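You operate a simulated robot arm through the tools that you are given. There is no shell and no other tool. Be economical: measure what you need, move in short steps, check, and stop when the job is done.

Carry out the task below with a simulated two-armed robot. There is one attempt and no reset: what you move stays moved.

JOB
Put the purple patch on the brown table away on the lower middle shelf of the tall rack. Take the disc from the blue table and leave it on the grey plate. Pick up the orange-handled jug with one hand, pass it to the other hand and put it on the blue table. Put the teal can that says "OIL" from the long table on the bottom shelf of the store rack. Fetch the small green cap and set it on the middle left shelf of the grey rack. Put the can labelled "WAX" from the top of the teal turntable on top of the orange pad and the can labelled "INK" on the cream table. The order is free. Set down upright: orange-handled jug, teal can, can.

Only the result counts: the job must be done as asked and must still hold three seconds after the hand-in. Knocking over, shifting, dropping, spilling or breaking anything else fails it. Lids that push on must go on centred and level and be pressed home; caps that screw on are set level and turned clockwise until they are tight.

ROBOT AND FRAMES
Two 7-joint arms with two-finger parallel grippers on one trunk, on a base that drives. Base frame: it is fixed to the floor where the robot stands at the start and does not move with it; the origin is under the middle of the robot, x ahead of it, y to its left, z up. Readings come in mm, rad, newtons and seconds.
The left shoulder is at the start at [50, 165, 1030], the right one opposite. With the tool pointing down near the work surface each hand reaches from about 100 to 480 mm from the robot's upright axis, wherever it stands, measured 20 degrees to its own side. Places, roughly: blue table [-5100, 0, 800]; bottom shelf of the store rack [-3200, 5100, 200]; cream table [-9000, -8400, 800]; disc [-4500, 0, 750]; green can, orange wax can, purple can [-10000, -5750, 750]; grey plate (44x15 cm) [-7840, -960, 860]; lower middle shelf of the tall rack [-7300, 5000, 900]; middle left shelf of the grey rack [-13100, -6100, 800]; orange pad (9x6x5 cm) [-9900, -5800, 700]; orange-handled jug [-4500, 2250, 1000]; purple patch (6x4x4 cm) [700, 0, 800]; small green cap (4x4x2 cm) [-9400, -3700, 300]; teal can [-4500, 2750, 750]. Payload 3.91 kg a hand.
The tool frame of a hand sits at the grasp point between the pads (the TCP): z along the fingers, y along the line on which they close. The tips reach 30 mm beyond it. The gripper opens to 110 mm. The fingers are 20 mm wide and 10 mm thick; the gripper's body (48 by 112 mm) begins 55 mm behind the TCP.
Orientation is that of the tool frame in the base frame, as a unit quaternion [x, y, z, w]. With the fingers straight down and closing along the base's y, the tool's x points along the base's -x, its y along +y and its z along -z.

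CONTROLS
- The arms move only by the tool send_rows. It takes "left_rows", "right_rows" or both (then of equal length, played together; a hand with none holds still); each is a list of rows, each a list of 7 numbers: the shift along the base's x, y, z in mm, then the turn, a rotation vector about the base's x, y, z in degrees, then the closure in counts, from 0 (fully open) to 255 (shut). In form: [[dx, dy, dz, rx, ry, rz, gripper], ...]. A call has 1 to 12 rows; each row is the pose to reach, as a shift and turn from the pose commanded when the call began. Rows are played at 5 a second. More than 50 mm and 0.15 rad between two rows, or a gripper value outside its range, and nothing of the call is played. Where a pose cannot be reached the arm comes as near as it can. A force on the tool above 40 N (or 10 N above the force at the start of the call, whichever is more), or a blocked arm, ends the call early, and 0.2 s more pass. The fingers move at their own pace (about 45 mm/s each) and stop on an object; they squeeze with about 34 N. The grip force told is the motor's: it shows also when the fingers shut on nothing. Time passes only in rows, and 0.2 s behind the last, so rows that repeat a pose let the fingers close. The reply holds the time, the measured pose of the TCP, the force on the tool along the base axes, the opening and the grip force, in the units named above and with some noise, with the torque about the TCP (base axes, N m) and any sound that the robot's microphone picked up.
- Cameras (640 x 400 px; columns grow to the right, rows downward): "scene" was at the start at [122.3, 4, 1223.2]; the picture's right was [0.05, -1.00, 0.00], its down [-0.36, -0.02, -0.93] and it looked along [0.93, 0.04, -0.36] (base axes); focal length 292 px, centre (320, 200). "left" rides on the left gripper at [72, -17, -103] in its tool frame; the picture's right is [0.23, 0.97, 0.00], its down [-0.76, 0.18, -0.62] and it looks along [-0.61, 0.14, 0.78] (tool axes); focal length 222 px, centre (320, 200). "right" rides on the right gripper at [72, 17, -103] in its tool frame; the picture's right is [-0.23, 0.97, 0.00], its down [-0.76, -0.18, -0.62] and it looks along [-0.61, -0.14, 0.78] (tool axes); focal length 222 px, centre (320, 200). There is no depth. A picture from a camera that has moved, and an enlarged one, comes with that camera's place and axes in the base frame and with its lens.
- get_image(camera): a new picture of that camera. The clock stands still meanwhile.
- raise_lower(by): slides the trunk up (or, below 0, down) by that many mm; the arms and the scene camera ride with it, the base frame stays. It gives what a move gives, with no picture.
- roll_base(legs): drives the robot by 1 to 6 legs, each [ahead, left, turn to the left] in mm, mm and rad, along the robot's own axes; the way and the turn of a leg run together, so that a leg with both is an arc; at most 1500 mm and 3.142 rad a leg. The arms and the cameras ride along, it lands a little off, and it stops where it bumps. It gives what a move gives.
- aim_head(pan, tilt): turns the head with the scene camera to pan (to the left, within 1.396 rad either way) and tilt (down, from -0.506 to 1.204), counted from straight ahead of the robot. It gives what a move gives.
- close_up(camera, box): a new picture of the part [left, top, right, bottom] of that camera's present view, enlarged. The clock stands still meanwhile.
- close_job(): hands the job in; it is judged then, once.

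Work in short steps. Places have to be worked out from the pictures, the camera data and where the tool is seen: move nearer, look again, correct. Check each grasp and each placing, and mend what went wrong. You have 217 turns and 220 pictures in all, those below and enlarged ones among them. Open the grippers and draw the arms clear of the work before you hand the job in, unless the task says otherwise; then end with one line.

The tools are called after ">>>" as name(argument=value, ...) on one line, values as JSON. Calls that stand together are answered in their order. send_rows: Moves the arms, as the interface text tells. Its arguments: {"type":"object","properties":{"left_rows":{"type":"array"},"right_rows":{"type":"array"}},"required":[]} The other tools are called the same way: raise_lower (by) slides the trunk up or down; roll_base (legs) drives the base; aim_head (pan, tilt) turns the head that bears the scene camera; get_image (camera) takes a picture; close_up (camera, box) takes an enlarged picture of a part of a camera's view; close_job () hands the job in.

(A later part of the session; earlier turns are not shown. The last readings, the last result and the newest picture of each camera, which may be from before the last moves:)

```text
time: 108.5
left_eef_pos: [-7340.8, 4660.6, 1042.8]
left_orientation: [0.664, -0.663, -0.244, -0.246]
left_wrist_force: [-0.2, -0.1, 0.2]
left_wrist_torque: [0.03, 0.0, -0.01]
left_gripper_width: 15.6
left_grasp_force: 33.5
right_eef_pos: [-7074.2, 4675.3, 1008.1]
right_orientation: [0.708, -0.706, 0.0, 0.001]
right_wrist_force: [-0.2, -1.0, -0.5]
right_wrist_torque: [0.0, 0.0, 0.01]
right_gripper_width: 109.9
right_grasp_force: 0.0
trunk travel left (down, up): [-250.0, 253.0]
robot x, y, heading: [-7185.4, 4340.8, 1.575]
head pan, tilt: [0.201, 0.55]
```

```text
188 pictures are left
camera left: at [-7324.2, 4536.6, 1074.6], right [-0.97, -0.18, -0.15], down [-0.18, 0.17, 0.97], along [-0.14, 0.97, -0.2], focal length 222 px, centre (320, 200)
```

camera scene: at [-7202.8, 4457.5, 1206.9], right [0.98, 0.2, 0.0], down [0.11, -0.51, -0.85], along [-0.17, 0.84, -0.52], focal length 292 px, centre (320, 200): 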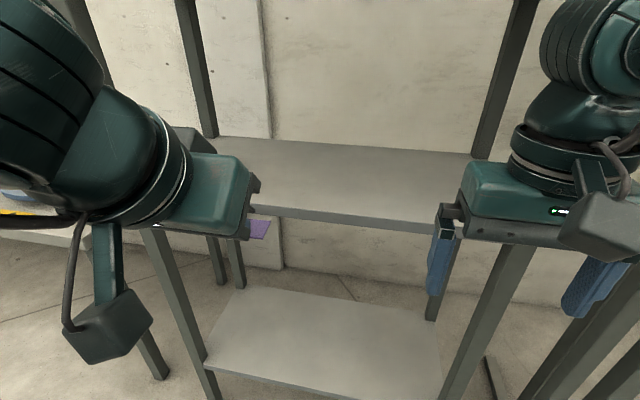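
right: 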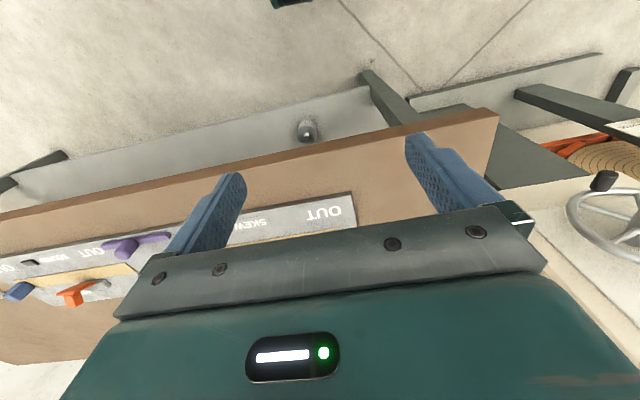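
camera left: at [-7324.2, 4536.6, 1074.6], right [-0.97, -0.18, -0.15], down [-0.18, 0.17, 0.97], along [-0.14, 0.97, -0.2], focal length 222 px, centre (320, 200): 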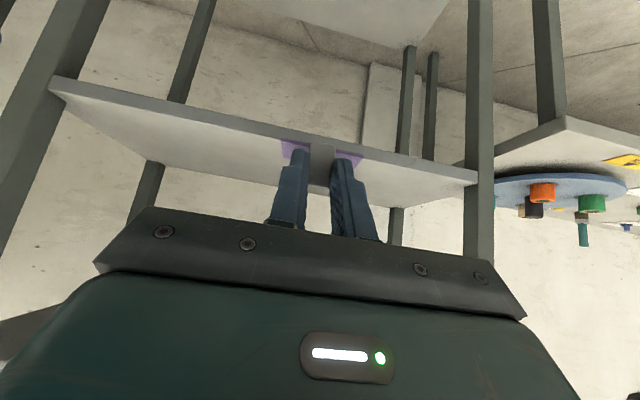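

The shelf top works out at z≈913, front edge y≈4898. I roll ahead 120, then reach in 205 mm at the current height.

>>> roll_base(legs=[[120, 0, 0]])

>>> send_rows(left_rows=[[0, 40, 0, 0, 0, 0, 255], [0, 80, 0, 0, 0, 0, 255], [0, 120, -10, 0, 0, 0, 255], [0, 160, -20, 0, 0, 0, 255], [0, 205, -40, 0, 0, 0, 255]])

>>> get_image(camera="left")

>>> get_image(camera="scene")

```text
time: 109.7
left_eef_pos: [-7340.9, 4779.4, 1042.9]
left_orientation: [0.664, -0.663, -0.245, -0.246]
left_wrist_force: [0.0, 0.3, -0.3]
left_wrist_torque: [-0.02, 0.02, 0.01]
left_gripper_width: 15.8
left_grasp_force: 34.0
right_eef_pos: [-7074.1, 4793.3, 1008.1]
right_orientation: [-0.707, 0.707, -0.001, 0.0]
right_wrist_force: [-0.9, 0.1, 0.3]
right_wrist_torque: [0.02, -0.01, -0.02]
right_gripper_width: 110.1
right_grasp_force: 0.0
trunk travel left (down, up): [-250.0, 253.0]
robot x, y, heading: [-7187.3, 4460.0, 1.57]
head pan, tilt: [0.201, 0.55]
```

```text
time: 110.9
left_eef_pos: [-7342.0, 4984.5, 1000.9]
left_orientation: [-0.663, 0.663, 0.244, 0.246]
left_wrist_force: [-0.8, 0.4, 0.5]
left_wrist_torque: [0.0, 0.03, -0.04]
left_gripper_width: 16.1
left_grasp_force: 33.8
right_eef_pos: [-7073.7, 4792.9, 1007.5]
right_orientation: [-0.707, 0.707, 0.0, -0.001]
right_wrist_force: [-0.4, -0.5, 0.2]
right_wrist_torque: [0.02, 0.01, 0.01]
right_gripper_width: 110.3
right_grasp_force: 0.0
trunk travel left (down, up): [-250.0, 253.0]
robot x, y, heading: [-7188.1, 4457.2, 1.571]
head pan, tilt: [0.201, 0.55]
```

```text
187 pictures are left
camera left: at [-7325.6, 4860.4, 1032.7], right [-0.97, -0.17, -0.15], down [-0.18, 0.17, 0.97], along [-0.14, 0.97, -0.2], focal length 222 px, centre (320, 200)
```

left: 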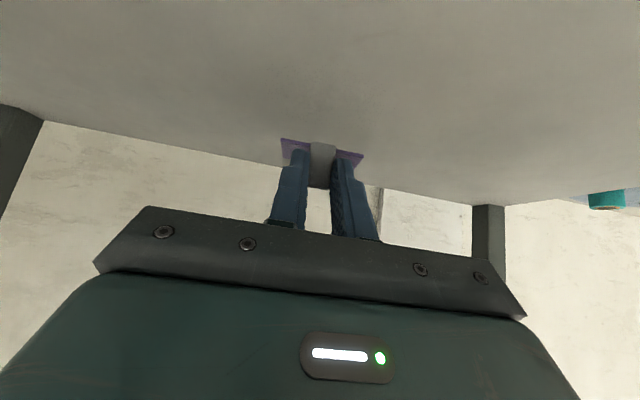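

```text
186 pictures are left
camera scene: at [-7202.8, 4575.4, 1206.8], right [0.98, 0.2, 0.0], down [0.1, -0.51, -0.85], along [-0.17, 0.84, -0.52], focal length 292 px, centre (320, 200)
```

scene: 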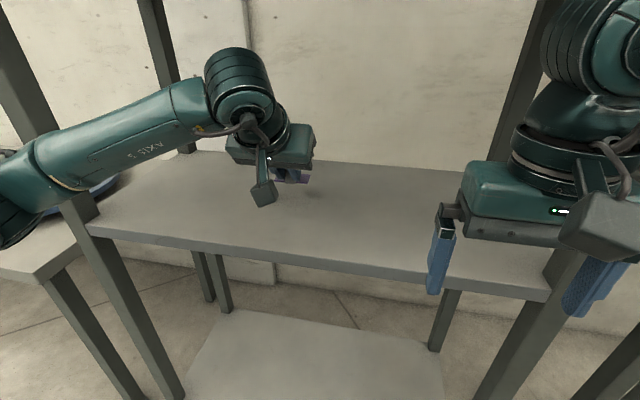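

The patch hangs over the shelf interior. I lower gently until I feel contact.

>>> send_rows(left_rows=[[0, 0, -15, 0, 0, 0, 255], [0, 0, -30, 0, 0, 0, 255], [0, 0, -38, 0, 0, 0, 255], [0, 0, -42, 0, 0, 0, 255], [0, 0, -45, 0, 0, 0, 255], [0, 0, -48, 0, 0, 0, 255], [0, 0, -51, 0, 0, 0, 255], [0, 0, -54, 0, 0, 0, 255]])

>>> get_image(camera="left")

```text
time: 112.7
left_eef_pos: [-7341.3, 4982.8, 954.5]
left_orientation: [0.663, -0.66, -0.248, -0.251]
left_wrist_force: [-2.6, 0.8, 27.9]
left_wrist_torque: [0.58, -0.02, 0.09]
left_gripper_width: 16.4
left_grasp_force: 33.6
right_eef_pos: [-7073.8, 4792.1, 1008.0]
right_orientation: [0.707, -0.707, -0.001, -0.001]
right_wrist_force: [-0.1, 0.5, 0.9]
right_wrist_torque: [-0.02, -0.03, 0.0]
right_gripper_width: 109.8
right_grasp_force: 0.1
trunk travel left (down, up): [-250.0, 253.0]
robot x, y, heading: [-7188.4, 4457.1, 1.569]
head pan, tilt: [0.201, 0.55]
```

```text
185 pictures are left
camera left: at [-7323.8, 4858.5, 984.8], right [-0.97, -0.17, -0.16], down [-0.18, 0.16, 0.97], along [-0.14, 0.97, -0.19], focal length 222 px, centre (320, 200)
```

left: 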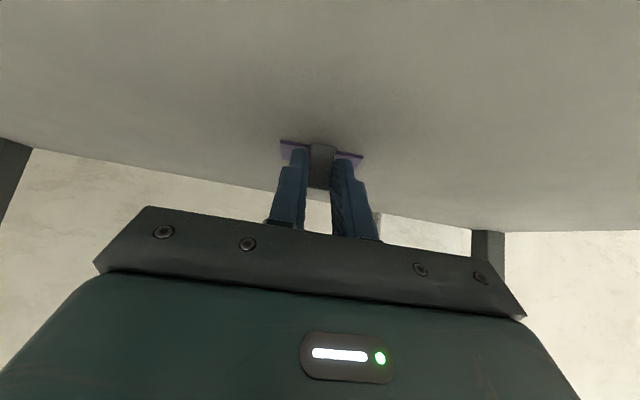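

Contact at z≈954 (28 N). I ease up 3 mm, open, then withdraw up and back.

>>> send_rows(left_rows=[[0, 0, 5, 0, 0, 0, 255], [0, 0, 5, 0, 0, 0, 200], [0, 0, 5, 0, 0, 0, 120], [0, 0, 5, 0, 0, 0, 120], [0, 0, 25, 0, 0, 0, 120], [0, 0, 50, 0, 0, 0, 120]])

>>> get_image(camera="left")

```text
time: 114.1
left_eef_pos: [-7341.1, 4984.6, 998.8]
left_orientation: [0.664, -0.663, -0.244, -0.245]
left_wrist_force: [0.1, 0.6, 0.0]
left_wrist_torque: [0.01, -0.01, 0.01]
left_gripper_width: 58.3
left_grasp_force: 0.1
right_eef_pos: [-7074.3, 4792.6, 1008.9]
right_orientation: [-0.707, 0.707, -0.001, -0.001]
right_wrist_force: [-0.6, -0.1, 0.1]
right_wrist_torque: [-0.02, -0.01, -0.03]
right_gripper_width: 110.1
right_grasp_force: 0.0
trunk travel left (down, up): [-250.0, 253.0]
robot x, y, heading: [-7185.3, 4459.2, 1.569]
head pan, tilt: [0.201, 0.55]
```

```text
184 pictures are left
camera left: at [-7323.9, 4859.7, 1031.5], right [-0.97, -0.17, -0.15], down [-0.18, 0.17, 0.97], along [-0.14, 0.97, -0.2], focal length 222 px, centre (320, 200)
```

left: 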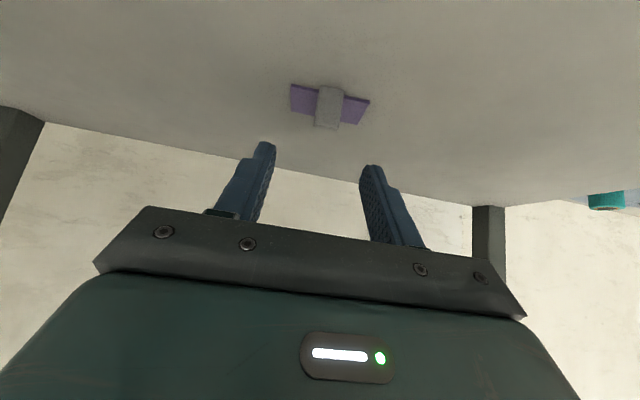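

The patch stands upright on the shelf. I withdraw the left arm and bring the tool back to pointing down.

>>> send_rows(left_rows=[[0, -40, 15, 0, 0, 0, 60], [0, -80, 30, 0, 0, 0, 0], [0, -120, 45, 0, 0, 0, 0], [0, -160, 45, -8, 0, 0, 0], [0, -200, 45, -16, 0, 0, 0], [0, -205, 60, -24, 0, 0, 0], [0, -205, 80, -32, 0, 0, 0], [0, -205, 88, -40, 0, 0, 0]])

>>> roll_base(legs=[[-500, 0, 0]])

>>> aim_head(pan=0.0, tilt=0.3)

>>> get_image(camera="scene")

```text
time: 115.9
left_eef_pos: [-7342.2, 4778.6, 1086.1]
left_orientation: [0.707, -0.707, -0.002, -0.003]
left_wrist_force: [-0.5, 0.6, 0.9]
left_wrist_torque: [-0.01, 0.0, -0.03]
left_gripper_width: 110.1
left_grasp_force: 0.1
right_eef_pos: [-7074.5, 4793.4, 1008.5]
right_orientation: [-0.706, 0.708, -0.001, -0.001]
right_wrist_force: [-0.6, -0.6, 0.8]
right_wrist_torque: [0.01, 0.01, 0.0]
right_gripper_width: 110.1
right_grasp_force: 0.1
trunk travel left (down, up): [-250.0, 253.0]
robot x, y, heading: [-7183.6, 4459.4, 1.571]
head pan, tilt: [0.201, 0.55]
```

```text
time: 118.8
left_eef_pos: [-7341.8, 4287.1, 1085.1]
left_orientation: [-0.705, 0.709, 0.002, 0.004]
left_wrist_force: [-0.3, -0.3, -0.3]
left_wrist_torque: [-0.03, 0.0, 0.01]
left_gripper_width: 110.0
left_grasp_force: 0.1
right_eef_pos: [-7073.0, 4299.5, 1007.9]
right_orientation: [-0.704, 0.711, 0.0, -0.001]
right_wrist_force: [-0.6, -0.4, -0.2]
right_wrist_torque: [-0.01, 0.0, 0.02]
right_gripper_width: 110.0
right_grasp_force: 0.0
trunk travel left (down, up): [-250.0, 253.0]
robot x, y, heading: [-7188.0, 3966.8, 1.564]
head pan, tilt: [0.201, 0.55]
```

```text
time: 119.6
left_eef_pos: [-7341.5, 4287.6, 1086.0]
left_orientation: [-0.705, 0.709, 0.002, 0.004]
left_wrist_force: [-0.5, 0.6, 0.1]
left_wrist_torque: [0.0, -0.01, 0.04]
left_gripper_width: 110.0
left_grasp_force: 0.1
right_eef_pos: [-7073.4, 4300.0, 1007.5]
right_orientation: [-0.703, 0.711, -0.001, 0.0]
right_wrist_force: [-1.1, 0.9, 0.3]
right_wrist_torque: [0.01, 0.0, -0.03]
right_gripper_width: 109.9
right_grasp_force: 0.1
trunk travel left (down, up): [-250.0, 253.0]
robot x, y, heading: [-7184.1, 3966.8, 1.558]
head pan, tilt: [0.0, 0.3]
```

```text
183 pictures are left
camera scene: at [-7185.7, 4088.7, 1229.7], right [1.0, -0.01, 0.0], down [0.0, -0.3, -0.96], along [0.01, 0.96, -0.3], focal length 292 px, centre (320, 200)
```

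scene: 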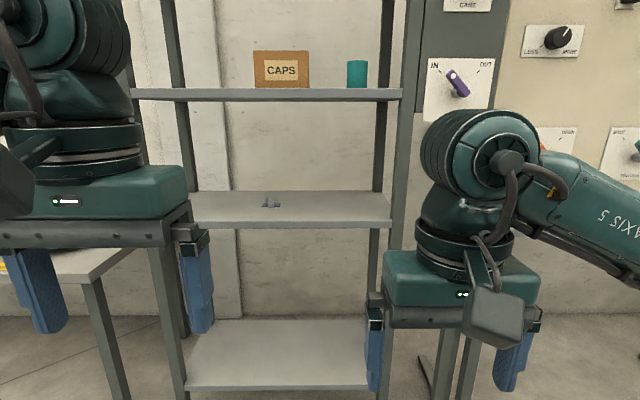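

The patch rests on the right shelf. Next the OIL can and jug: I drive to about (-4500, 3900) and face the long table (−y).

>>> roll_base(legs=[[0, 0, -1.558], [1400, 0, 0], [1280, 0, 0], [0, 0, -1.571]])

>>> aim_head(pan=0.0, tilt=0.35)

>>> get_image(camera="scene")

>>> aim_head(pan=0.8, tilt=0.3)

>>> get_image(camera="scene")

```text
time: 140.1
left_eef_pos: [-4375.6, 3602.1, 1085.9]
left_orientation: [0.703, 0.711, -0.004, 0.002]
left_wrist_force: [-0.1, -0.4, -0.3]
left_wrist_torque: [0.01, 0.01, 0.02]
left_gripper_width: 109.6
left_grasp_force: 0.0
right_eef_pos: [-4642.5, 3584.0, 1006.5]
right_orientation: [0.704, 0.711, 0.001, -0.001]
right_wrist_force: [0.4, 1.3, -0.1]
right_wrist_torque: [0.01, 0.01, 0.02]
right_gripper_width: 109.9
right_grasp_force: 0.0
trunk travel left (down, up): [-250.0, 253.0]
robot x, y, heading: [-4538.3, 3921.1, -1.561]
head pan, tilt: [0.0, 0.3]
```

```text
time: 140.7
left_eef_pos: [-4375.6, 3602.4, 1087.0]
left_orientation: [0.703, 0.712, -0.004, 0.002]
left_wrist_force: [-0.1, -0.6, 0.6]
left_wrist_torque: [-0.01, 0.0, 0.0]
left_gripper_width: 110.2
left_grasp_force: 0.1
right_eef_pos: [-4643.0, 3584.1, 1007.8]
right_orientation: [0.704, 0.71, 0.0, 0.0]
right_wrist_force: [0.0, -0.6, -0.4]
right_wrist_torque: [0.03, 0.0, 0.01]
right_gripper_width: 110.2
right_grasp_force: 0.0
trunk travel left (down, up): [-250.0, 253.0]
robot x, y, heading: [-4537.0, 3920.6, -1.565]
head pan, tilt: [0.0, 0.351]
```

```text
182 pictures are left
camera scene: at [-4534.1, 3797.7, 1225.1], right [-1.0, -0.01, 0.0], down [0.0, 0.34, -0.94], along [0.01, -0.94, -0.34], focal length 292 px, centre (320, 200)
```

scene: 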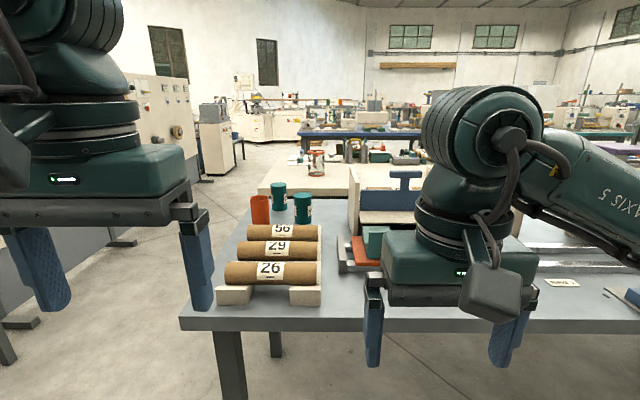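

```text
time: 141.9
left_eef_pos: [-4375.6, 3602.7, 1085.4]
left_orientation: [0.703, 0.711, -0.003, 0.003]
left_wrist_force: [-0.8, 0.0, 0.6]
left_wrist_torque: [-0.01, 0.01, 0.04]
left_gripper_width: 109.9
left_grasp_force: 0.2
right_eef_pos: [-4643.1, 3584.3, 1007.3]
right_orientation: [0.704, 0.71, 0.001, -0.001]
right_wrist_force: [0.0, 0.1, 0.1]
right_wrist_torque: [-0.03, -0.02, 0.01]
right_gripper_width: 110.3
right_grasp_force: 0.2
trunk travel left (down, up): [-250.0, 253.0]
robot x, y, heading: [-4537.9, 3921.2, -1.563]
head pan, tilt: [0.799, 0.3]
```

```text
181 pictures are left
camera scene: at [-4467.5, 3826.3, 1229.8], right [-0.69, -0.72, 0.0], down [-0.21, 0.2, -0.96], along [0.69, -0.66, -0.3], focal length 292 px, centre (320, 200)
```

scene: 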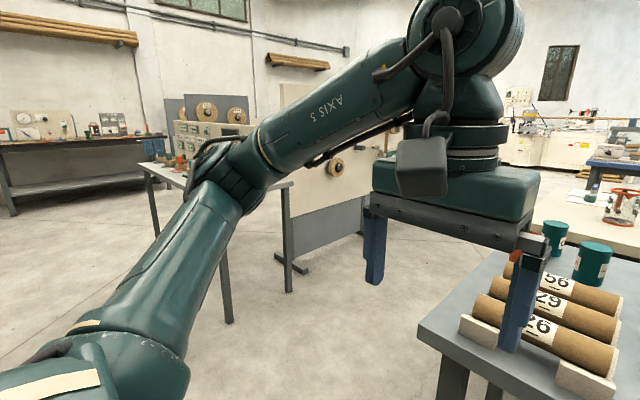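

Two teal cans and an orange can stand behind the rolls, and the orange-handled jug is on the cream bench beyond. I zoom to read the labels.

>>> aim_head(pan=0.0, tilt=0.35)

>>> close_up(camera="scene", box=[230, 130, 390, 230])

```text
time: 143.0
left_eef_pos: [-4375.9, 3602.2, 1086.4]
left_orientation: [0.703, 0.712, -0.003, 0.002]
left_wrist_force: [-0.1, 0.2, -0.3]
left_wrist_torque: [-0.01, 0.01, -0.01]
left_gripper_width: 109.9
left_grasp_force: 0.1
right_eef_pos: [-4643.7, 3584.7, 1007.6]
right_orientation: [0.704, 0.711, 0.0, -0.001]
right_wrist_force: [0.8, -0.7, 0.0]
right_wrist_torque: [-0.02, 0.02, 0.01]
right_gripper_width: 110.0
right_grasp_force: 0.1
trunk travel left (down, up): [-250.0, 253.0]
robot x, y, heading: [-4535.5, 3921.1, -1.562]
head pan, tilt: [0.0, 0.351]
```

```text
4.00 times, centred on (310, 180) of scene
camera zoom: at [-4534.0, 3797.7, 1225.1], right [-1.0, -0.01, 0.0], down [0.0, 0.34, -0.94], along [0.01, -0.94, -0.34], focal length 1168 px, centre (360, 280)
```

zoom: 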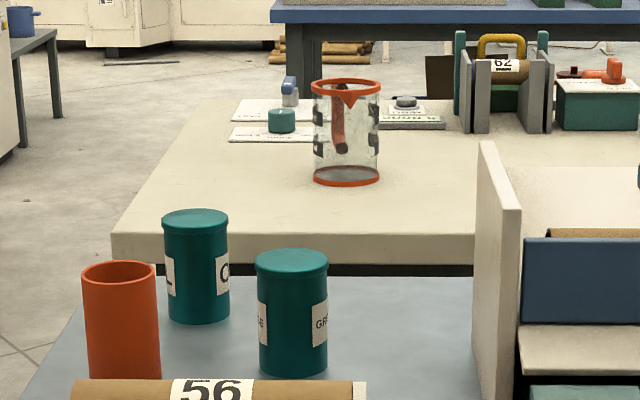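

The far-left teal can reads O…L (OIL); the nearer is GREASE. OIL is at about (-4344, 2613), 130 mm from the table's east edge (x≈-4213). I drive round to the east side and face it.

>>> roll_base(legs=[[0, 690, 0], [1150, 0, 0], [0, 0, -1.58]])

>>> aim_head(pan=0.15, tilt=0.6)

>>> get_image(camera="scene")

>>> get_image(camera="left")

```text
time: 158.9
left_eef_pos: [-4151.6, 2628.3, 1086.6]
left_orientation: [1.0, -0.007, -0.004, -0.001]
left_wrist_force: [-0.2, 0.2, -0.2]
left_wrist_torque: [0.01, 0.02, -0.03]
left_gripper_width: 109.9
left_grasp_force: 0.2
right_eef_pos: [-4163.1, 2895.0, 1006.9]
right_orientation: [1.0, -0.008, 0.001, 0.0]
right_wrist_force: [-0.5, 0.2, 0.0]
right_wrist_torque: [0.0, 0.0, 0.0]
right_gripper_width: 110.0
right_grasp_force: 0.1
trunk travel left (down, up): [-250.0, 253.0]
robot x, y, heading: [-3829.5, 2782.8, 3.128]
head pan, tilt: [0.0, 0.351]
```

```text
time: 159.7
left_eef_pos: [-4152.1, 2628.9, 1085.8]
left_orientation: [1.0, -0.007, -0.004, -0.001]
left_wrist_force: [0.6, 0.1, 0.4]
left_wrist_torque: [-0.02, -0.02, -0.04]
left_gripper_width: 109.9
left_grasp_force: 0.0
right_eef_pos: [-4162.8, 2894.9, 1007.0]
right_orientation: [1.0, -0.008, 0.001, 0.0]
right_wrist_force: [-1.0, 0.3, 0.3]
right_wrist_torque: [0.01, -0.02, -0.01]
right_gripper_width: 110.1
right_grasp_force: 0.1
trunk travel left (down, up): [-250.0, 253.0]
robot x, y, heading: [-3826.7, 2779.0, 3.124]
head pan, tilt: [0.15, 0.6]
```

```text
179 pictures are left
camera scene: at [-3946.5, 2767.8, 1202.3], right [-0.13, 0.99, 0.0], down [0.56, 0.08, -0.83], along [-0.82, -0.11, -0.56], focal length 292 px, centre (320, 200)
```

scene: 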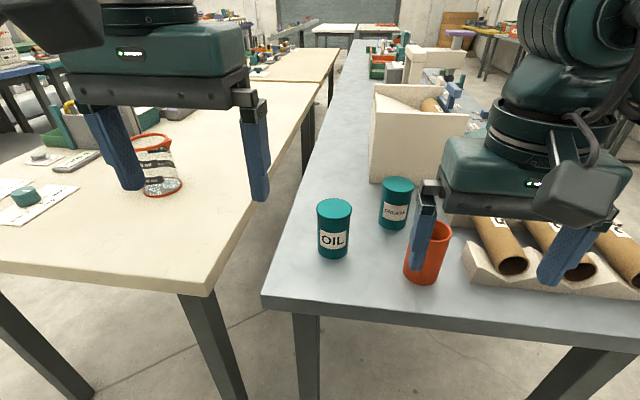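

```text
178 pictures are left
camera left: at [-4078.0, 2641.6, 1188.7], right [0.21, -0.98, 0.0], down [-0.76, -0.17, 0.63], along [-0.62, -0.13, -0.78], focal length 222 px, centre (320, 200)
```

left: 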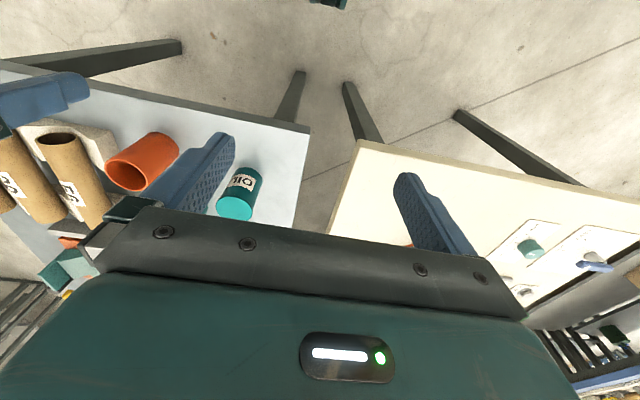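

Triangulated from both cameras: table z≈800, OIL can centre ≈(-4365, 2737), top ≈897. I align the base so the left hand is in line with it.

>>> roll_base(legs=[[45, -110, 0.017]])

>>> send_rows(left_rows=[[0, 0, 0, 0, 8, 0, 20], [0, 0, 0, 0, 16, 0, 20], [0, 0, 0, 0, 24, 0, 20], [0, 0, 0, 0, 32, 0, 20], [-10, 0, -30, 0, 40, 0, 20], [-30, 0, -60, 0, 45, 0, 20], [-50, 0, -90, 0, 45, 0, 20]])

>>> get_image(camera="left")

>>> get_image(camera="scene")

```text
time: 161.3
left_eef_pos: [-4192.3, 2731.9, 1086.1]
left_orientation: [1.0, 0.002, -0.004, -0.001]
left_wrist_force: [0.6, 0.5, 0.1]
left_wrist_torque: [0.0, -0.02, 0.04]
left_gripper_width: 110.1
left_grasp_force: 0.1
right_eef_pos: [-4208.8, 2999.4, 1008.5]
right_orientation: [1.0, 0.0, 0.001, 0.0]
right_wrist_force: [-0.2, -1.0, -0.4]
right_wrist_torque: [-0.01, 0.0, 0.02]
right_gripper_width: 109.9
right_grasp_force: 0.0
trunk travel left (down, up): [-250.0, 253.0]
robot x, y, heading: [-3874.3, 2891.1, -3.137]
head pan, tilt: [0.15, 0.6]
```

```text
time: 162.9
left_eef_pos: [-4247.0, 2734.0, 998.1]
left_orientation: [0.922, 0.002, -0.387, -0.001]
left_wrist_force: [-0.4, -0.2, -0.8]
left_wrist_torque: [-0.01, 0.01, -0.02]
left_gripper_width: 101.2
left_grasp_force: 0.0
left hand out of reach, approached as far as the arm can: row 6, 7
right_eef_pos: [-4207.8, 2999.3, 1007.2]
right_orientation: [1.0, 0.0, 0.0, 0.0]
right_wrist_force: [-0.2, -0.2, -0.3]
right_wrist_torque: [0.02, 0.03, 0.01]
right_gripper_width: 110.0
right_grasp_force: 0.0
trunk travel left (down, up): [-250.0, 253.0]
robot x, y, heading: [-3873.8, 2885.4, -3.142]
head pan, tilt: [0.15, 0.6]
```

```text
177 pictures are left
camera left: at [-4123.0, 2749.8, 1018.8], right [0.16, -0.97, -0.17], down [-0.09, -0.18, 0.98], along [-0.98, -0.14, -0.12], focal length 222 px, centre (320, 200)
```

left: 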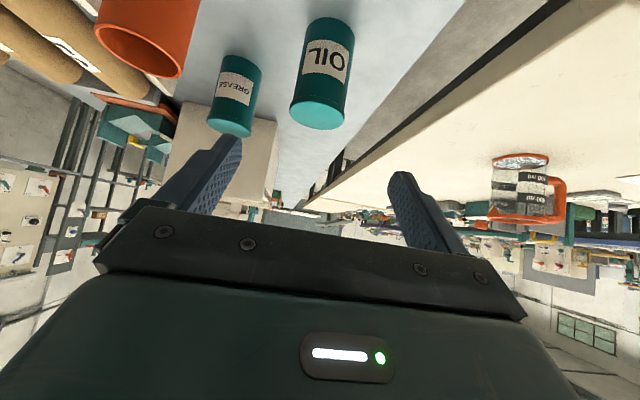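

```text
176 pictures are left
camera scene: at [-3989.9, 2875.0, 1202.3], right [-0.15, 0.99, 0.0], down [0.56, 0.09, -0.82], along [-0.82, -0.13, -0.57], focal length 292 px, centre (320, 200)
```

scene: 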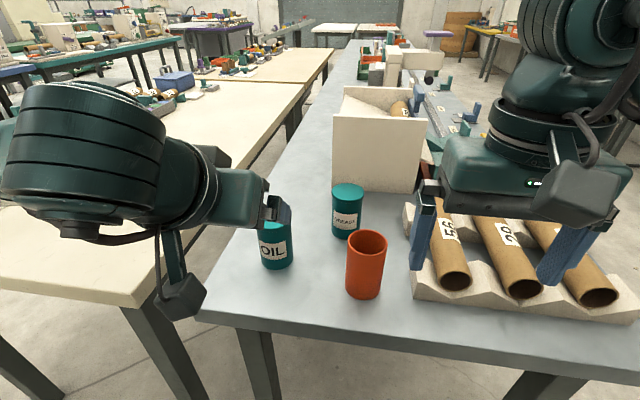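

The can's centre is ≈(-4354, 2738). I move along the tool axis to straddle its upper half, and check before closing.

>>> send_rows(left_rows=[[-20, 3, -30, 0, 0, 0, 20], [-40, 3, -60, 0, 0, 0, 20], [-65, 3, -90, 0, 0, 0, 20], [-85, 3, -110, 0, 0, 0, 20], [-103, 3, -128, 0, 0, 0, 20]])

>>> get_image(camera="left")

>>> get_image(camera="scene")

```text
time: 164.1
left_eef_pos: [-4350.4, 2735.6, 870.0]
left_orientation: [0.922, 0.002, -0.386, -0.001]
left_wrist_force: [0.5, -0.2, -0.5]
left_wrist_torque: [0.01, -0.01, 0.03]
left_gripper_width: 101.3
left_grasp_force: 0.0
right_eef_pos: [-4209.1, 2999.2, 1008.7]
right_orientation: [1.0, 0.0, 0.002, 0.0]
right_wrist_force: [-0.6, -0.1, -0.9]
right_wrist_torque: [0.0, 0.01, -0.02]
right_gripper_width: 109.8
right_grasp_force: 0.0
trunk travel left (down, up): [-250.0, 253.0]
robot x, y, heading: [-3869.3, 2887.6, -3.137]
head pan, tilt: [0.15, 0.6]
```

```text
175 pictures are left
camera left: at [-4225.7, 2751.0, 890.2], right [0.16, -0.97, -0.17], down [-0.09, -0.18, 0.98], along [-0.98, -0.14, -0.12], focal length 222 px, centre (320, 200)
```

left: 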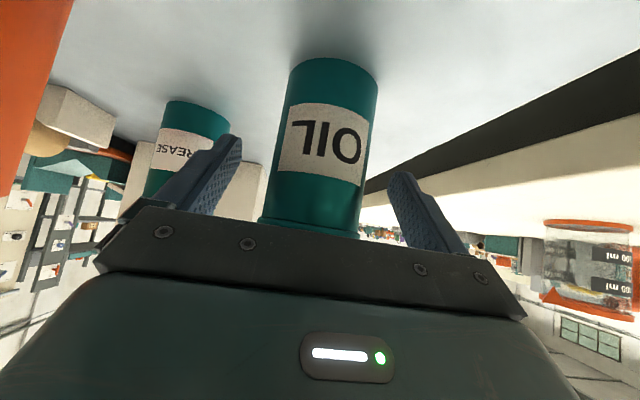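

```text
174 pictures are left
camera scene: at [-3989.9, 2875.1, 1202.3], right [-0.15, 0.99, 0.0], down [0.56, 0.09, -0.82], along [-0.82, -0.13, -0.57], focal length 292 px, centre (320, 200)
```

scene: 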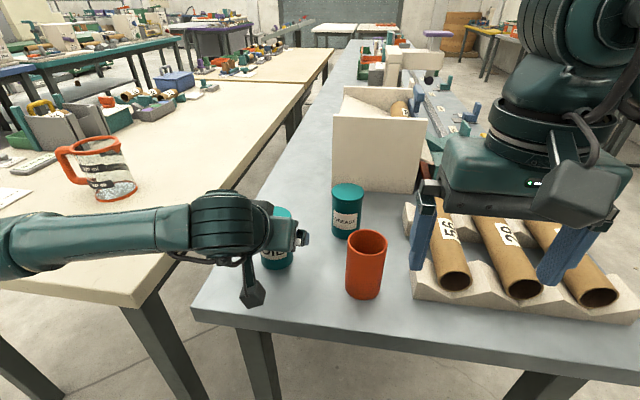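

The can is nicely between the fingers. I close on it, then lift.

>>> send_rows(left_rows=[[0, 0, 0, 0, 0, 0, 120], [0, 0, 0, 0, 0, 0, 255], [0, 0, 0, 0, 0, 0, 255], [0, 0, 0, 0, 0, 0, 255], [0, 0, 15, 0, 0, 0, 255], [0, 0, 50, 0, 0, 0, 255], [15, 0, 90, 0, 0, 0, 255], [40, 0, 120, 0, 0, 0, 255], [70, 0, 140, 0, 0, 0, 255]])

>>> get_image(camera="left")

```text
time: 166.1
left_eef_pos: [-4281.1, 2736.9, 1010.9]
left_orientation: [0.922, 0.001, -0.387, -0.002]
left_wrist_force: [-0.8, 0.0, -2.3]
left_wrist_torque: [0.02, -0.05, -0.02]
left_gripper_width: 60.6
left_grasp_force: 33.9
right_eef_pos: [-4208.5, 2999.1, 1009.3]
right_orientation: [1.0, 0.0, 0.001, 0.0]
right_wrist_force: [-1.1, 1.3, -0.9]
right_wrist_torque: [0.02, 0.03, -0.01]
right_gripper_width: 110.2
right_grasp_force: 0.1
trunk travel left (down, up): [-250.0, 253.0]
robot x, y, heading: [-3875.2, 2888.3, -3.137]
head pan, tilt: [0.15, 0.6]
```

```text
173 pictures are left
camera left: at [-4155.6, 2751.6, 1031.8], right [0.16, -0.97, -0.17], down [-0.09, -0.18, 0.98], along [-0.98, -0.14, -0.12], focal length 222 px, centre (320, 200)
```

left: 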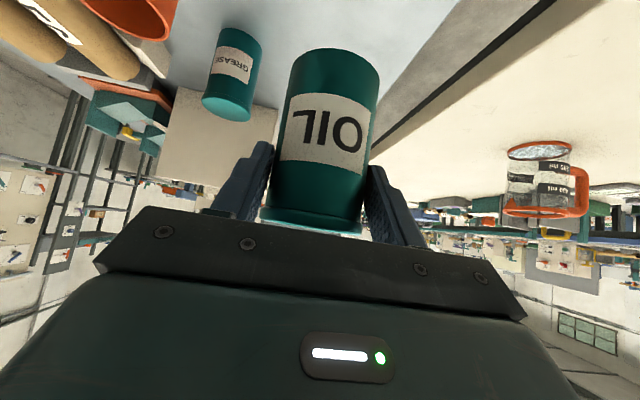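

OIL is held (60.6 mm wide). I back away, face +y and drive to the store rack.

>>> roll_base(legs=[[-480, 0, 0], [0, 0, -1.575], [1050, 0, 0]])

>>> aim_head(pan=0.0, tilt=0.5)

>>> get_image(camera="scene")

```text
time: 177.9
left_eef_pos: [-3500.4, 4353.8, 1010.7]
left_orientation: [-0.643, 0.661, 0.268, 0.279]
left_wrist_force: [-0.1, -0.4, -3.3]
left_wrist_torque: [-0.05, 0.03, -0.04]
left_gripper_width: 60.4
left_grasp_force: 34.4
right_eef_pos: [-3240.6, 4273.4, 1009.6]
right_orientation: [-0.696, 0.718, 0.0, -0.001]
right_wrist_force: [-0.2, -0.2, 0.8]
right_wrist_torque: [0.0, 0.01, 0.01]
right_gripper_width: 110.0
right_grasp_force: 0.1
trunk travel left (down, up): [-250.0, 253.0]
robot x, y, heading: [-3363.4, 3942.6, 1.539]
head pan, tilt: [0.15, 0.6]
```

```text
time: 178.6
left_eef_pos: [-3501.6, 4353.5, 1011.5]
left_orientation: [-0.643, 0.661, 0.268, 0.279]
left_wrist_force: [-0.6, -0.7, -2.5]
left_wrist_torque: [-0.06, -0.02, 0.0]
left_gripper_width: 60.3
left_grasp_force: 33.8
right_eef_pos: [-3240.6, 4272.9, 1006.9]
right_orientation: [-0.697, 0.717, -0.001, 0.0]
right_wrist_force: [-0.2, 0.7, -1.1]
right_wrist_torque: [-0.04, -0.02, 0.03]
right_gripper_width: 109.9
right_grasp_force: 0.0
trunk travel left (down, up): [-250.0, 253.0]
robot x, y, heading: [-3356.9, 3941.2, 1.542]
head pan, tilt: [0.0, 0.499]
```

```text
172 pictures are left
camera scene: at [-3357.8, 4061.6, 1211.3], right [1.0, -0.03, 0.0], down [-0.01, -0.48, -0.88], along [0.02, 0.88, -0.48], focal length 292 px, centre (320, 200)
```

scene: 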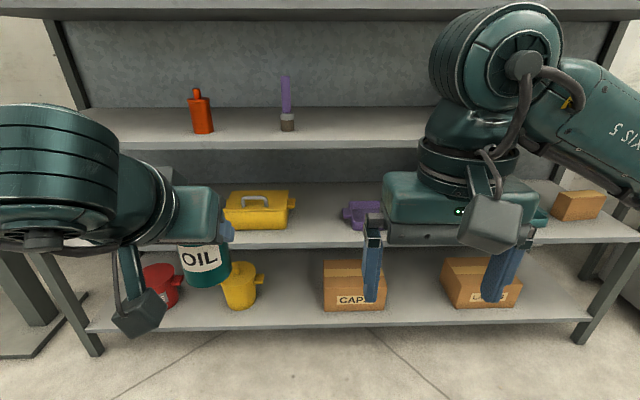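

The bottom shelf front edge is at about y≈4840, z≈223, with a free gap between the yellow pot and the CAPS box (x≈-3442). I align, approach and lower the trunk.

>>> roll_base(legs=[[330, -45, 0.029]])

>>> raise_lower(by=-245)

>>> aim_head(pan=0.0, tilt=0.75)

>>> get_image(camera="scene")

```text
time: 180.8
left_eef_pos: [-3463.8, 4676.9, 1010.5]
left_orientation: [0.653, -0.652, -0.272, -0.274]
left_wrist_force: [0.4, 0.0, -2.0]
left_wrist_torque: [-0.07, 0.02, 0.0]
left_gripper_width: 60.2
left_grasp_force: 33.6
right_eef_pos: [-3200.2, 4604.9, 1008.1]
right_orientation: [0.707, -0.707, 0.001, 0.0]
right_wrist_force: [-0.6, 0.2, 0.2]
right_wrist_torque: [0.02, 0.0, 0.0]
right_gripper_width: 110.1
right_grasp_force: 0.1
trunk travel left (down, up): [-250.0, 253.0]
robot x, y, heading: [-3313.9, 4272.2, 1.575]
head pan, tilt: [0.0, 0.499]
```

```text
time: 183.3
left_eef_pos: [-3463.4, 4677.6, 765.9]
left_orientation: [0.653, -0.651, -0.273, -0.275]
left_wrist_force: [-0.2, -0.2, -2.5]
left_wrist_torque: [-0.07, -0.01, 0.03]
left_gripper_width: 60.4
left_grasp_force: 33.3
right_eef_pos: [-3201.1, 4605.1, 762.1]
right_orientation: [-0.707, 0.708, -0.001, 0.0]
right_wrist_force: [-0.7, 0.6, 0.4]
right_wrist_torque: [-0.01, 0.0, -0.02]
right_gripper_width: 110.2
right_grasp_force: 0.1
trunk travel left (down, up): [-5.0, 498.0]
robot x, y, heading: [-3313.1, 4268.5, 1.577]
head pan, tilt: [0.0, 0.499]
```

```text
time: 184.1
left_eef_pos: [-3463.2, 4677.3, 765.0]
left_orientation: [0.653, -0.651, -0.272, -0.274]
left_wrist_force: [-0.3, -0.4, -3.2]
left_wrist_torque: [-0.02, 0.02, 0.05]
left_gripper_width: 60.5
left_grasp_force: 33.8
right_eef_pos: [-3201.4, 4605.0, 763.5]
right_orientation: [-0.707, 0.707, 0.0, -0.001]
right_wrist_force: [-0.3, -0.3, 0.3]
right_wrist_torque: [-0.01, 0.0, -0.02]
right_gripper_width: 110.0
right_grasp_force: 0.1
trunk travel left (down, up): [-5.0, 498.0]
robot x, y, heading: [-3311.9, 4267.2, 1.57]
head pan, tilt: [0.0, 0.75]
```

```text
171 pictures are left
camera scene: at [-3311.6, 4381.9, 944.4], right [1.0, 0.0, 0.0], down [0.0, -0.68, -0.73], along [0.0, 0.73, -0.68], focal length 292 px, centre (320, 200)
```

scene: 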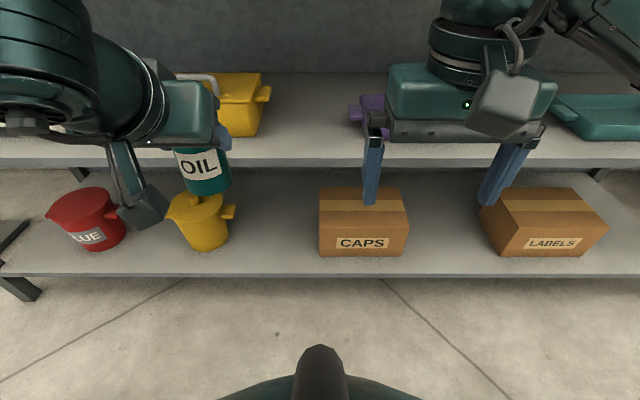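

Refined: shelf z≈229, front y≈4849; the gap is centred at x≈-3430. I first lower the left hand straight down in front of the rack.

>>> send_rows(left_rows=[[5, 0, -45, 0, 0, 0, 255], [10, 0, -90, 0, 0, 0, 255], [15, 0, -135, 0, 0, 0, 255], [20, 0, -180, 0, 0, 0, 255], [25, 0, -225, 0, 0, 0, 255], [30, 0, -270, 0, 0, 0, 255], [33, 0, -315, 0, 0, 0, 255], [33, 0, -360, 0, 0, 0, 255], [33, 0, -390, 0, 0, 0, 255]])

>>> get_image(camera="scene")

>>> get_image(camera="left")

```text
time: 185.8
left_eef_pos: [-3424.9, 4676.4, 440.5]
left_orientation: [-0.646, 0.656, 0.273, 0.278]
left_wrist_force: [-6.1, -3.5, 36.4]
left_wrist_torque: [-5.02, -0.36, -0.87]
left_gripper_width: 60.2
left_grasp_force: 34.3
left hand out of reach, approached as far as the arm can: row 8
right_eef_pos: [-3199.5, 4604.4, 763.3]
right_orientation: [-0.706, 0.708, -0.001, 0.0]
right_wrist_force: [0.3, 0.0, -0.7]
right_wrist_torque: [-0.02, -0.01, 0.01]
right_gripper_width: 109.7
right_grasp_force: 0.1
trunk travel left (down, up): [-5.0, 498.0]
robot x, y, heading: [-3313.7, 4269.2, 1.574]
head pan, tilt: [0.0, 0.75]
stopped in row 8 (left hand): the force on the tool passed its limit at 162 N (the readings are from after the stop); the commanded pose is now the measured one
```

```text
170 pictures are left
camera scene: at [-3311.4, 4381.0, 945.4], right [1.0, 0.0, 0.0], down [0.0, -0.68, -0.73], along [0.0, 0.73, -0.68], focal length 292 px, centre (320, 200)
```

scene: 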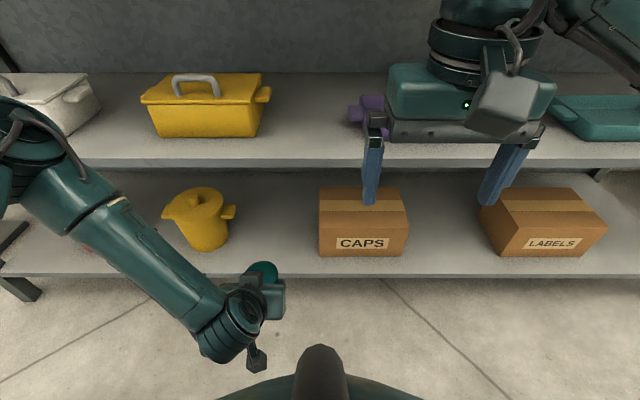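

```text
169 pictures are left
camera left: at [-3409.8, 4550.3, 459.6], right [-0.98, -0.14, -0.16], down [-0.18, 0.09, 0.98], along [-0.13, 0.99, -0.11], focal length 222 px, centre (320, 200)
```

left: 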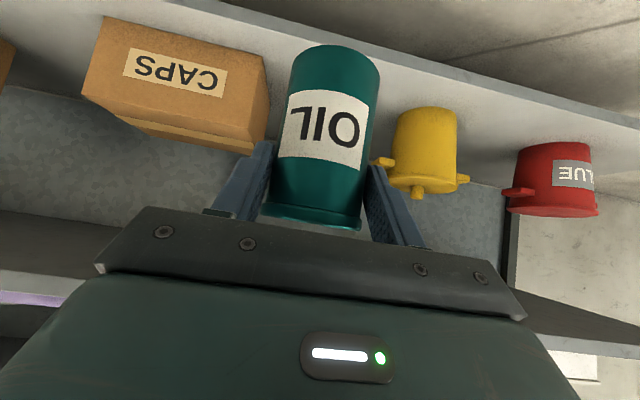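

The wrist seems to have pressed on my own base; the can is still held properly. I move up and forward, away from the body.

>>> send_rows(left_rows=[[0, 5, 20, 0, 0, 0, 255], [0, 40, 25, 0, 0, 0, 255], [0, 80, 20, 0, 0, 0, 255], [0, 115, 0, 0, 0, 0, 255], [0, 115, -30, 0, 0, 0, 255]])

>>> get_image(camera="left")

```text
time: 187.0
left_eef_pos: [-3425.8, 4793.0, 409.3]
left_orientation: [-0.646, 0.656, 0.274, 0.276]
left_wrist_force: [-0.5, 0.3, -2.8]
left_wrist_torque: [-0.02, 0.0, -0.01]
left_gripper_width: 60.0
left_grasp_force: 34.2
right_eef_pos: [-3202.5, 4604.5, 762.7]
right_orientation: [0.707, -0.707, 0.0, 0.001]
right_wrist_force: [-0.4, 0.0, 0.4]
right_wrist_torque: [0.01, 0.01, 0.01]
right_gripper_width: 110.1
right_grasp_force: 0.1
trunk travel left (down, up): [-5.0, 498.0]
robot x, y, heading: [-3313.6, 4270.4, 1.576]
head pan, tilt: [0.0, 0.75]
```

```text
168 pictures are left
camera left: at [-3411.4, 4666.3, 429.1], right [-0.98, -0.14, -0.16], down [-0.17, 0.09, 0.98], along [-0.13, 0.99, -0.11], focal length 222 px, centre (320, 200)
```

left: 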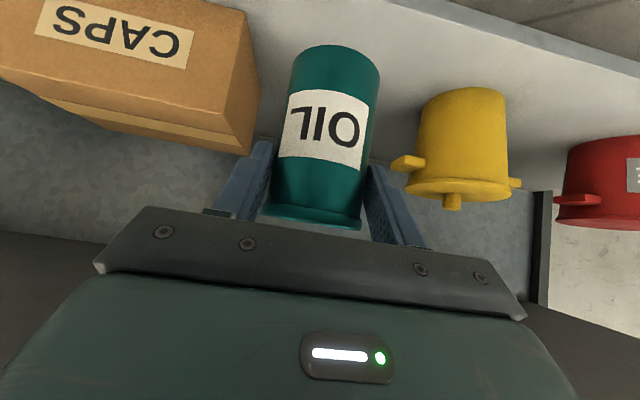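

All clear. I roll ahead 95 mm so the can comes over the shelf, shift 12 mm toward the gap's middle, and lower gently.

>>> roll_base(legs=[[95, 12, 0]])

>>> send_rows(left_rows=[[0, 0, -30, 0, 0, 0, 255], [0, 0, -60, 0, 0, 0, 255], [0, 0, -85, 0, 0, 0, 255], [0, 0, -95, 0, 0, 0, 255], [0, 0, -99, 0, 0, 0, 255], [0, 0, -103, 0, 0, 0, 255], [0, 0, -107, 0, 0, 0, 255], [0, 0, -111, 0, 0, 0, 255], [0, 0, -115, 0, 0, 0, 255], [0, 0, -119, 0, 0, 0, 255]])

>>> get_image(camera="left")

>>> get_image(camera="scene")

```text
time: 188.1
left_eef_pos: [-3439.9, 4886.8, 408.9]
left_orientation: [-0.647, 0.656, 0.273, 0.275]
left_wrist_force: [-0.6, 0.1, -2.7]
left_wrist_torque: [-0.04, 0.01, -0.04]
left_gripper_width: 60.2
left_grasp_force: 34.3
right_eef_pos: [-3214.5, 4699.0, 761.9]
right_orientation: [0.708, -0.706, 0.001, 0.0]
right_wrist_force: [-0.5, -0.2, 0.1]
right_wrist_torque: [-0.02, -0.02, 0.01]
right_gripper_width: 110.1
right_grasp_force: 0.0
trunk travel left (down, up): [-5.0, 498.0]
robot x, y, heading: [-3323.9, 4363.8, 1.576]
head pan, tilt: [0.0, 0.75]
```

```text
time: 190.3
left_eef_pos: [-3427.8, 4892.5, 299.8]
left_orientation: [-0.649, 0.655, 0.275, 0.27]
left_wrist_force: [-1.6, 0.9, -1.9]
left_wrist_torque: [-0.07, 0.01, 0.01]
left_gripper_width: 60.4
left_grasp_force: 34.3
left hand out of reach, approached as far as the arm can: row 3, 4, 5, 6, 7, 8, 9, 10
right_eef_pos: [-3213.8, 4700.0, 761.7]
right_orientation: [-0.707, 0.707, -0.001, 0.0]
right_wrist_force: [0.2, -0.4, -0.2]
right_wrist_torque: [0.0, 0.03, -0.01]
right_gripper_width: 109.9
right_grasp_force: 0.1
trunk travel left (down, up): [-5.0, 498.0]
robot x, y, heading: [-3325.2, 4366.0, 1.577]
head pan, tilt: [0.0, 0.75]
```

```text
167 pictures are left
camera left: at [-3410.9, 4765.8, 321.2], right [-0.98, -0.15, -0.15], down [-0.17, 0.1, 0.98], along [-0.14, 0.98, -0.12], focal length 222 px, centre (320, 200)
```

left: 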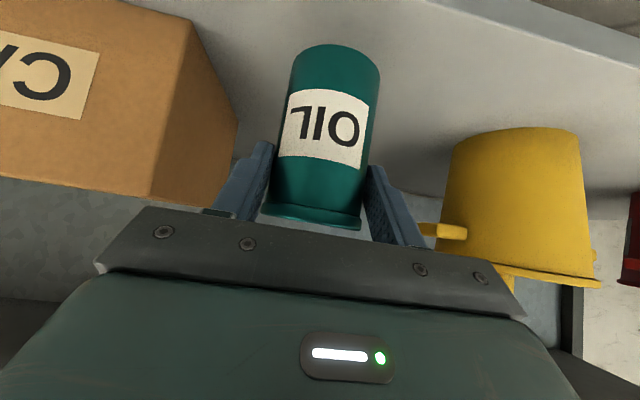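

```text
166 pictures are left
camera scene: at [-3323.9, 4476.2, 944.4], right [1.0, 0.0, 0.0], down [0.0, -0.68, -0.73], along [0.0, 0.73, -0.68], focal length 292 px, centre (320, 200)
```

scene: 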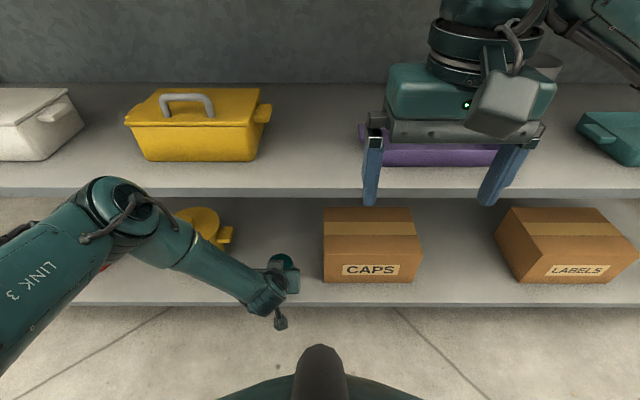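

The arm is at its reach limit at z≈300, close to but not yet touching. I lower the trunk by its last 5 mm and look at the force.

>>> raise_lower(by=-5)

>>> close_up(camera="left", box=[220, 0, 460, 150])

```text
time: 190.9
left_eef_pos: [-3427.7, 4892.3, 294.5]
left_orientation: [-0.65, 0.656, 0.274, 0.269]
left_wrist_force: [1.4, 0.5, -2.4]
left_wrist_torque: [-0.02, 0.02, 0.01]
left_gripper_width: 60.2
left_grasp_force: 34.3
right_eef_pos: [-3214.3, 4700.6, 757.2]
right_orientation: [0.708, -0.706, 0.001, 0.0]
right_wrist_force: [0.3, 0.6, -0.4]
right_wrist_torque: [0.03, 0.0, 0.0]
right_gripper_width: 110.2
right_grasp_force: 0.0
trunk travel left (down, up): [0.0, 503.0]
robot x, y, heading: [-3324.3, 4365.5, 1.574]
head pan, tilt: [0.0, 0.75]
```

```text
2.67 times, centred on (340, 75) of left
camera zoom: at [-3410.8, 4765.8, 316.2], right [-0.98, -0.15, -0.15], down [-0.17, 0.1, 0.98], along [-0.14, 0.98, -0.12], focal length 592 px, centre (267, 533)
```

zoom: 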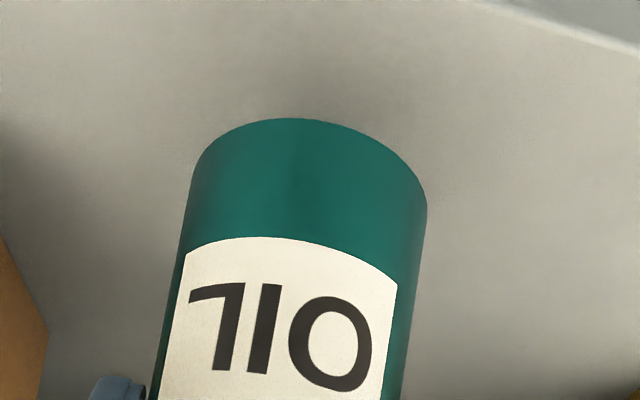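

Not touching yet: the shelf is lower than I judged (~200). I draw the hand back 55 mm, roll the base 55 mm nearer, then go on lowering.

>>> send_rows(left_rows=[[-5, -15, 20, 0, 0, 0, 255], [-8, -55, 25, 0, 0, 0, 255]])

>>> roll_base(legs=[[55, 0, 0]])

>>> send_rows(left_rows=[[0, 0, -15, 0, 0, 0, 255], [0, 0, -25, 0, 0, 0, 255], [0, 0, -30, 0, 0, 0, 255], [0, 0, -35, 0, 0, 0, 255], [0, 0, -40, 0, 0, 0, 255], [0, 0, -44, 0, 0, 0, 255], [0, 0, -48, 0, 0, 0, 255], [0, 0, -52, 0, 0, 0, 255]])

>>> get_image(camera="left")

```text
time: 191.5
left_eef_pos: [-3423.6, 4842.3, 328.1]
left_orientation: [-0.651, 0.656, 0.274, 0.266]
left_wrist_force: [0.3, 0.4, -2.4]
left_wrist_torque: [-0.03, 0.0, -0.01]
left_gripper_width: 60.1
left_grasp_force: 34.1
left hand out of reach, approached as far as the arm can: row 2
right_eef_pos: [-3212.6, 4699.4, 757.4]
right_orientation: [0.708, -0.707, 0.001, 0.001]
right_wrist_force: [0.3, 0.2, -0.1]
right_wrist_torque: [0.0, -0.02, 0.01]
right_gripper_width: 110.0
right_grasp_force: 0.0
trunk travel left (down, up): [0.0, 503.0]
robot x, y, heading: [-3322.6, 4365.9, 1.574]
head pan, tilt: [0.0, 0.75]
```

```text
time: 192.4
left_eef_pos: [-3424.1, 4896.5, 326.9]
left_orientation: [-0.65, 0.657, 0.274, 0.266]
left_wrist_force: [0.6, 0.3, -2.8]
left_wrist_torque: [-0.03, -0.01, -0.02]
left_gripper_width: 60.3
left_grasp_force: 33.6
right_eef_pos: [-3213.0, 4753.6, 757.1]
right_orientation: [0.708, -0.707, 0.001, 0.001]
right_wrist_force: [0.2, 0.2, -0.3]
right_wrist_torque: [-0.02, 0.02, -0.01]
right_gripper_width: 109.9
right_grasp_force: 0.0
trunk travel left (down, up): [0.0, 503.0]
robot x, y, heading: [-3324.9, 4420.9, 1.579]
head pan, tilt: [0.0, 0.75]
```

```text
time: 194.2
left_eef_pos: [-3412.3, 4902.4, 281.8]
left_orientation: [-0.653, 0.656, 0.274, 0.26]
left_wrist_force: [0.6, -0.6, -2.5]
left_wrist_torque: [-0.05, -0.02, 0.02]
left_gripper_width: 60.0
left_grasp_force: 34.3
left hand out of reach, approached as far as the arm can: row 2, 3, 4, 5, 6, 7, 8
right_eef_pos: [-3214.1, 4754.0, 757.5]
right_orientation: [0.708, -0.706, 0.001, 0.0]
right_wrist_force: [0.2, -0.2, -0.2]
right_wrist_torque: [-0.01, -0.03, -0.02]
right_gripper_width: 110.0
right_grasp_force: 0.0
trunk travel left (down, up): [0.0, 503.0]
robot x, y, heading: [-3321.7, 4419.2, 1.577]
head pan, tilt: [0.0, 0.75]
```

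```text
164 pictures are left
camera left: at [-3393.8, 4776.1, 304.1], right [-0.98, -0.17, -0.14], down [-0.16, 0.11, 0.98], along [-0.15, 0.98, -0.13], focal length 222 px, centre (320, 200)
```

left: 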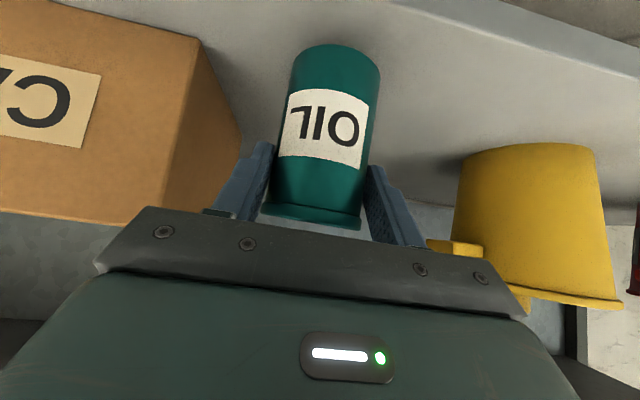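

The arm stalls at z≈282 with the hand inboard of its shoulder. I back the can out, move the hand 60 mm to its own side and the base 60 mm right, so the hand works straight in front of its shoulder.

>>> send_rows(left_rows=[[-10, -35, 25, 0, 0, 0, 255], [-25, -70, 40, 0, 0, 0, 255], [-60, -75, 40, 0, 0, 0, 255], [-90, -75, 40, 0, 0, 0, 255]])

>>> roll_base(legs=[[0, -65, 0], [60, 0, 0]])

>>> get_image(camera="left")

```text
time: 195.0
left_eef_pos: [-3420.5, 4855.9, 344.5]
left_orientation: [0.656, -0.645, -0.288, -0.268]
left_wrist_force: [-1.8, 0.2, -2.8]
left_wrist_torque: [-0.05, -0.04, -0.11]
left_gripper_width: 60.1
left_grasp_force: 34.2
left hand out of reach, approached as far as the arm can: row 1, 2, 3
right_eef_pos: [-3214.3, 4754.9, 757.2]
right_orientation: [-0.707, 0.707, -0.001, -0.001]
right_wrist_force: [0.3, 0.7, 0.0]
right_wrist_torque: [0.02, 0.0, -0.03]
right_gripper_width: 110.3
right_grasp_force: 0.0
trunk travel left (down, up): [0.0, 503.0]
robot x, y, heading: [-3322.4, 4416.6, 1.574]
head pan, tilt: [0.0, 0.75]
stopped in row 3 (left hand): the force on the tool passed its limit at 57 N (the readings are from after the stop); the commanded pose is now the measured one
```

```text
time: 196.8
left_eef_pos: [-3351.0, 4915.1, 344.5]
left_orientation: [0.655, -0.644, -0.287, -0.269]
left_wrist_force: [0.5, 6.9, -2.7]
left_wrist_torque: [-0.05, 0.01, 0.23]
left_gripper_width: 60.0
left_grasp_force: 34.4
right_eef_pos: [-3146.3, 4814.1, 756.9]
right_orientation: [0.707, -0.707, 0.0, 0.0]
right_wrist_force: [1.0, -0.3, -0.3]
right_wrist_torque: [0.02, 0.0, 0.01]
right_gripper_width: 110.0
right_grasp_force: 0.1
trunk travel left (down, up): [0.0, 503.0]
robot x, y, heading: [-3256.9, 4477.4, 1.575]
head pan, tilt: [0.0, 0.75]
```

```text
163 pictures are left
camera left: at [-3331.5, 4788.7, 363.2], right [-0.97, -0.18, -0.15], down [-0.16, 0.07, 0.98], along [-0.17, 0.98, -0.1], focal length 222 px, centre (320, 200)
```

left: 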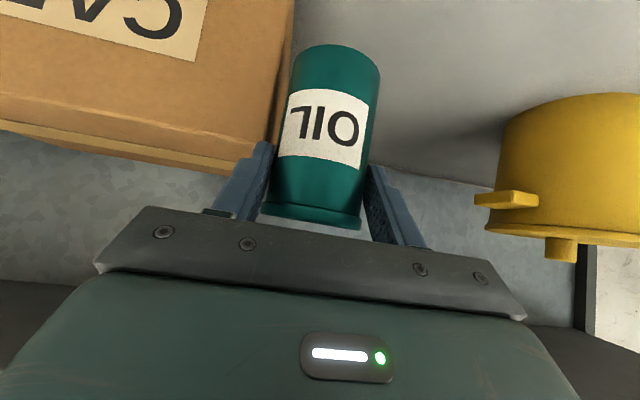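

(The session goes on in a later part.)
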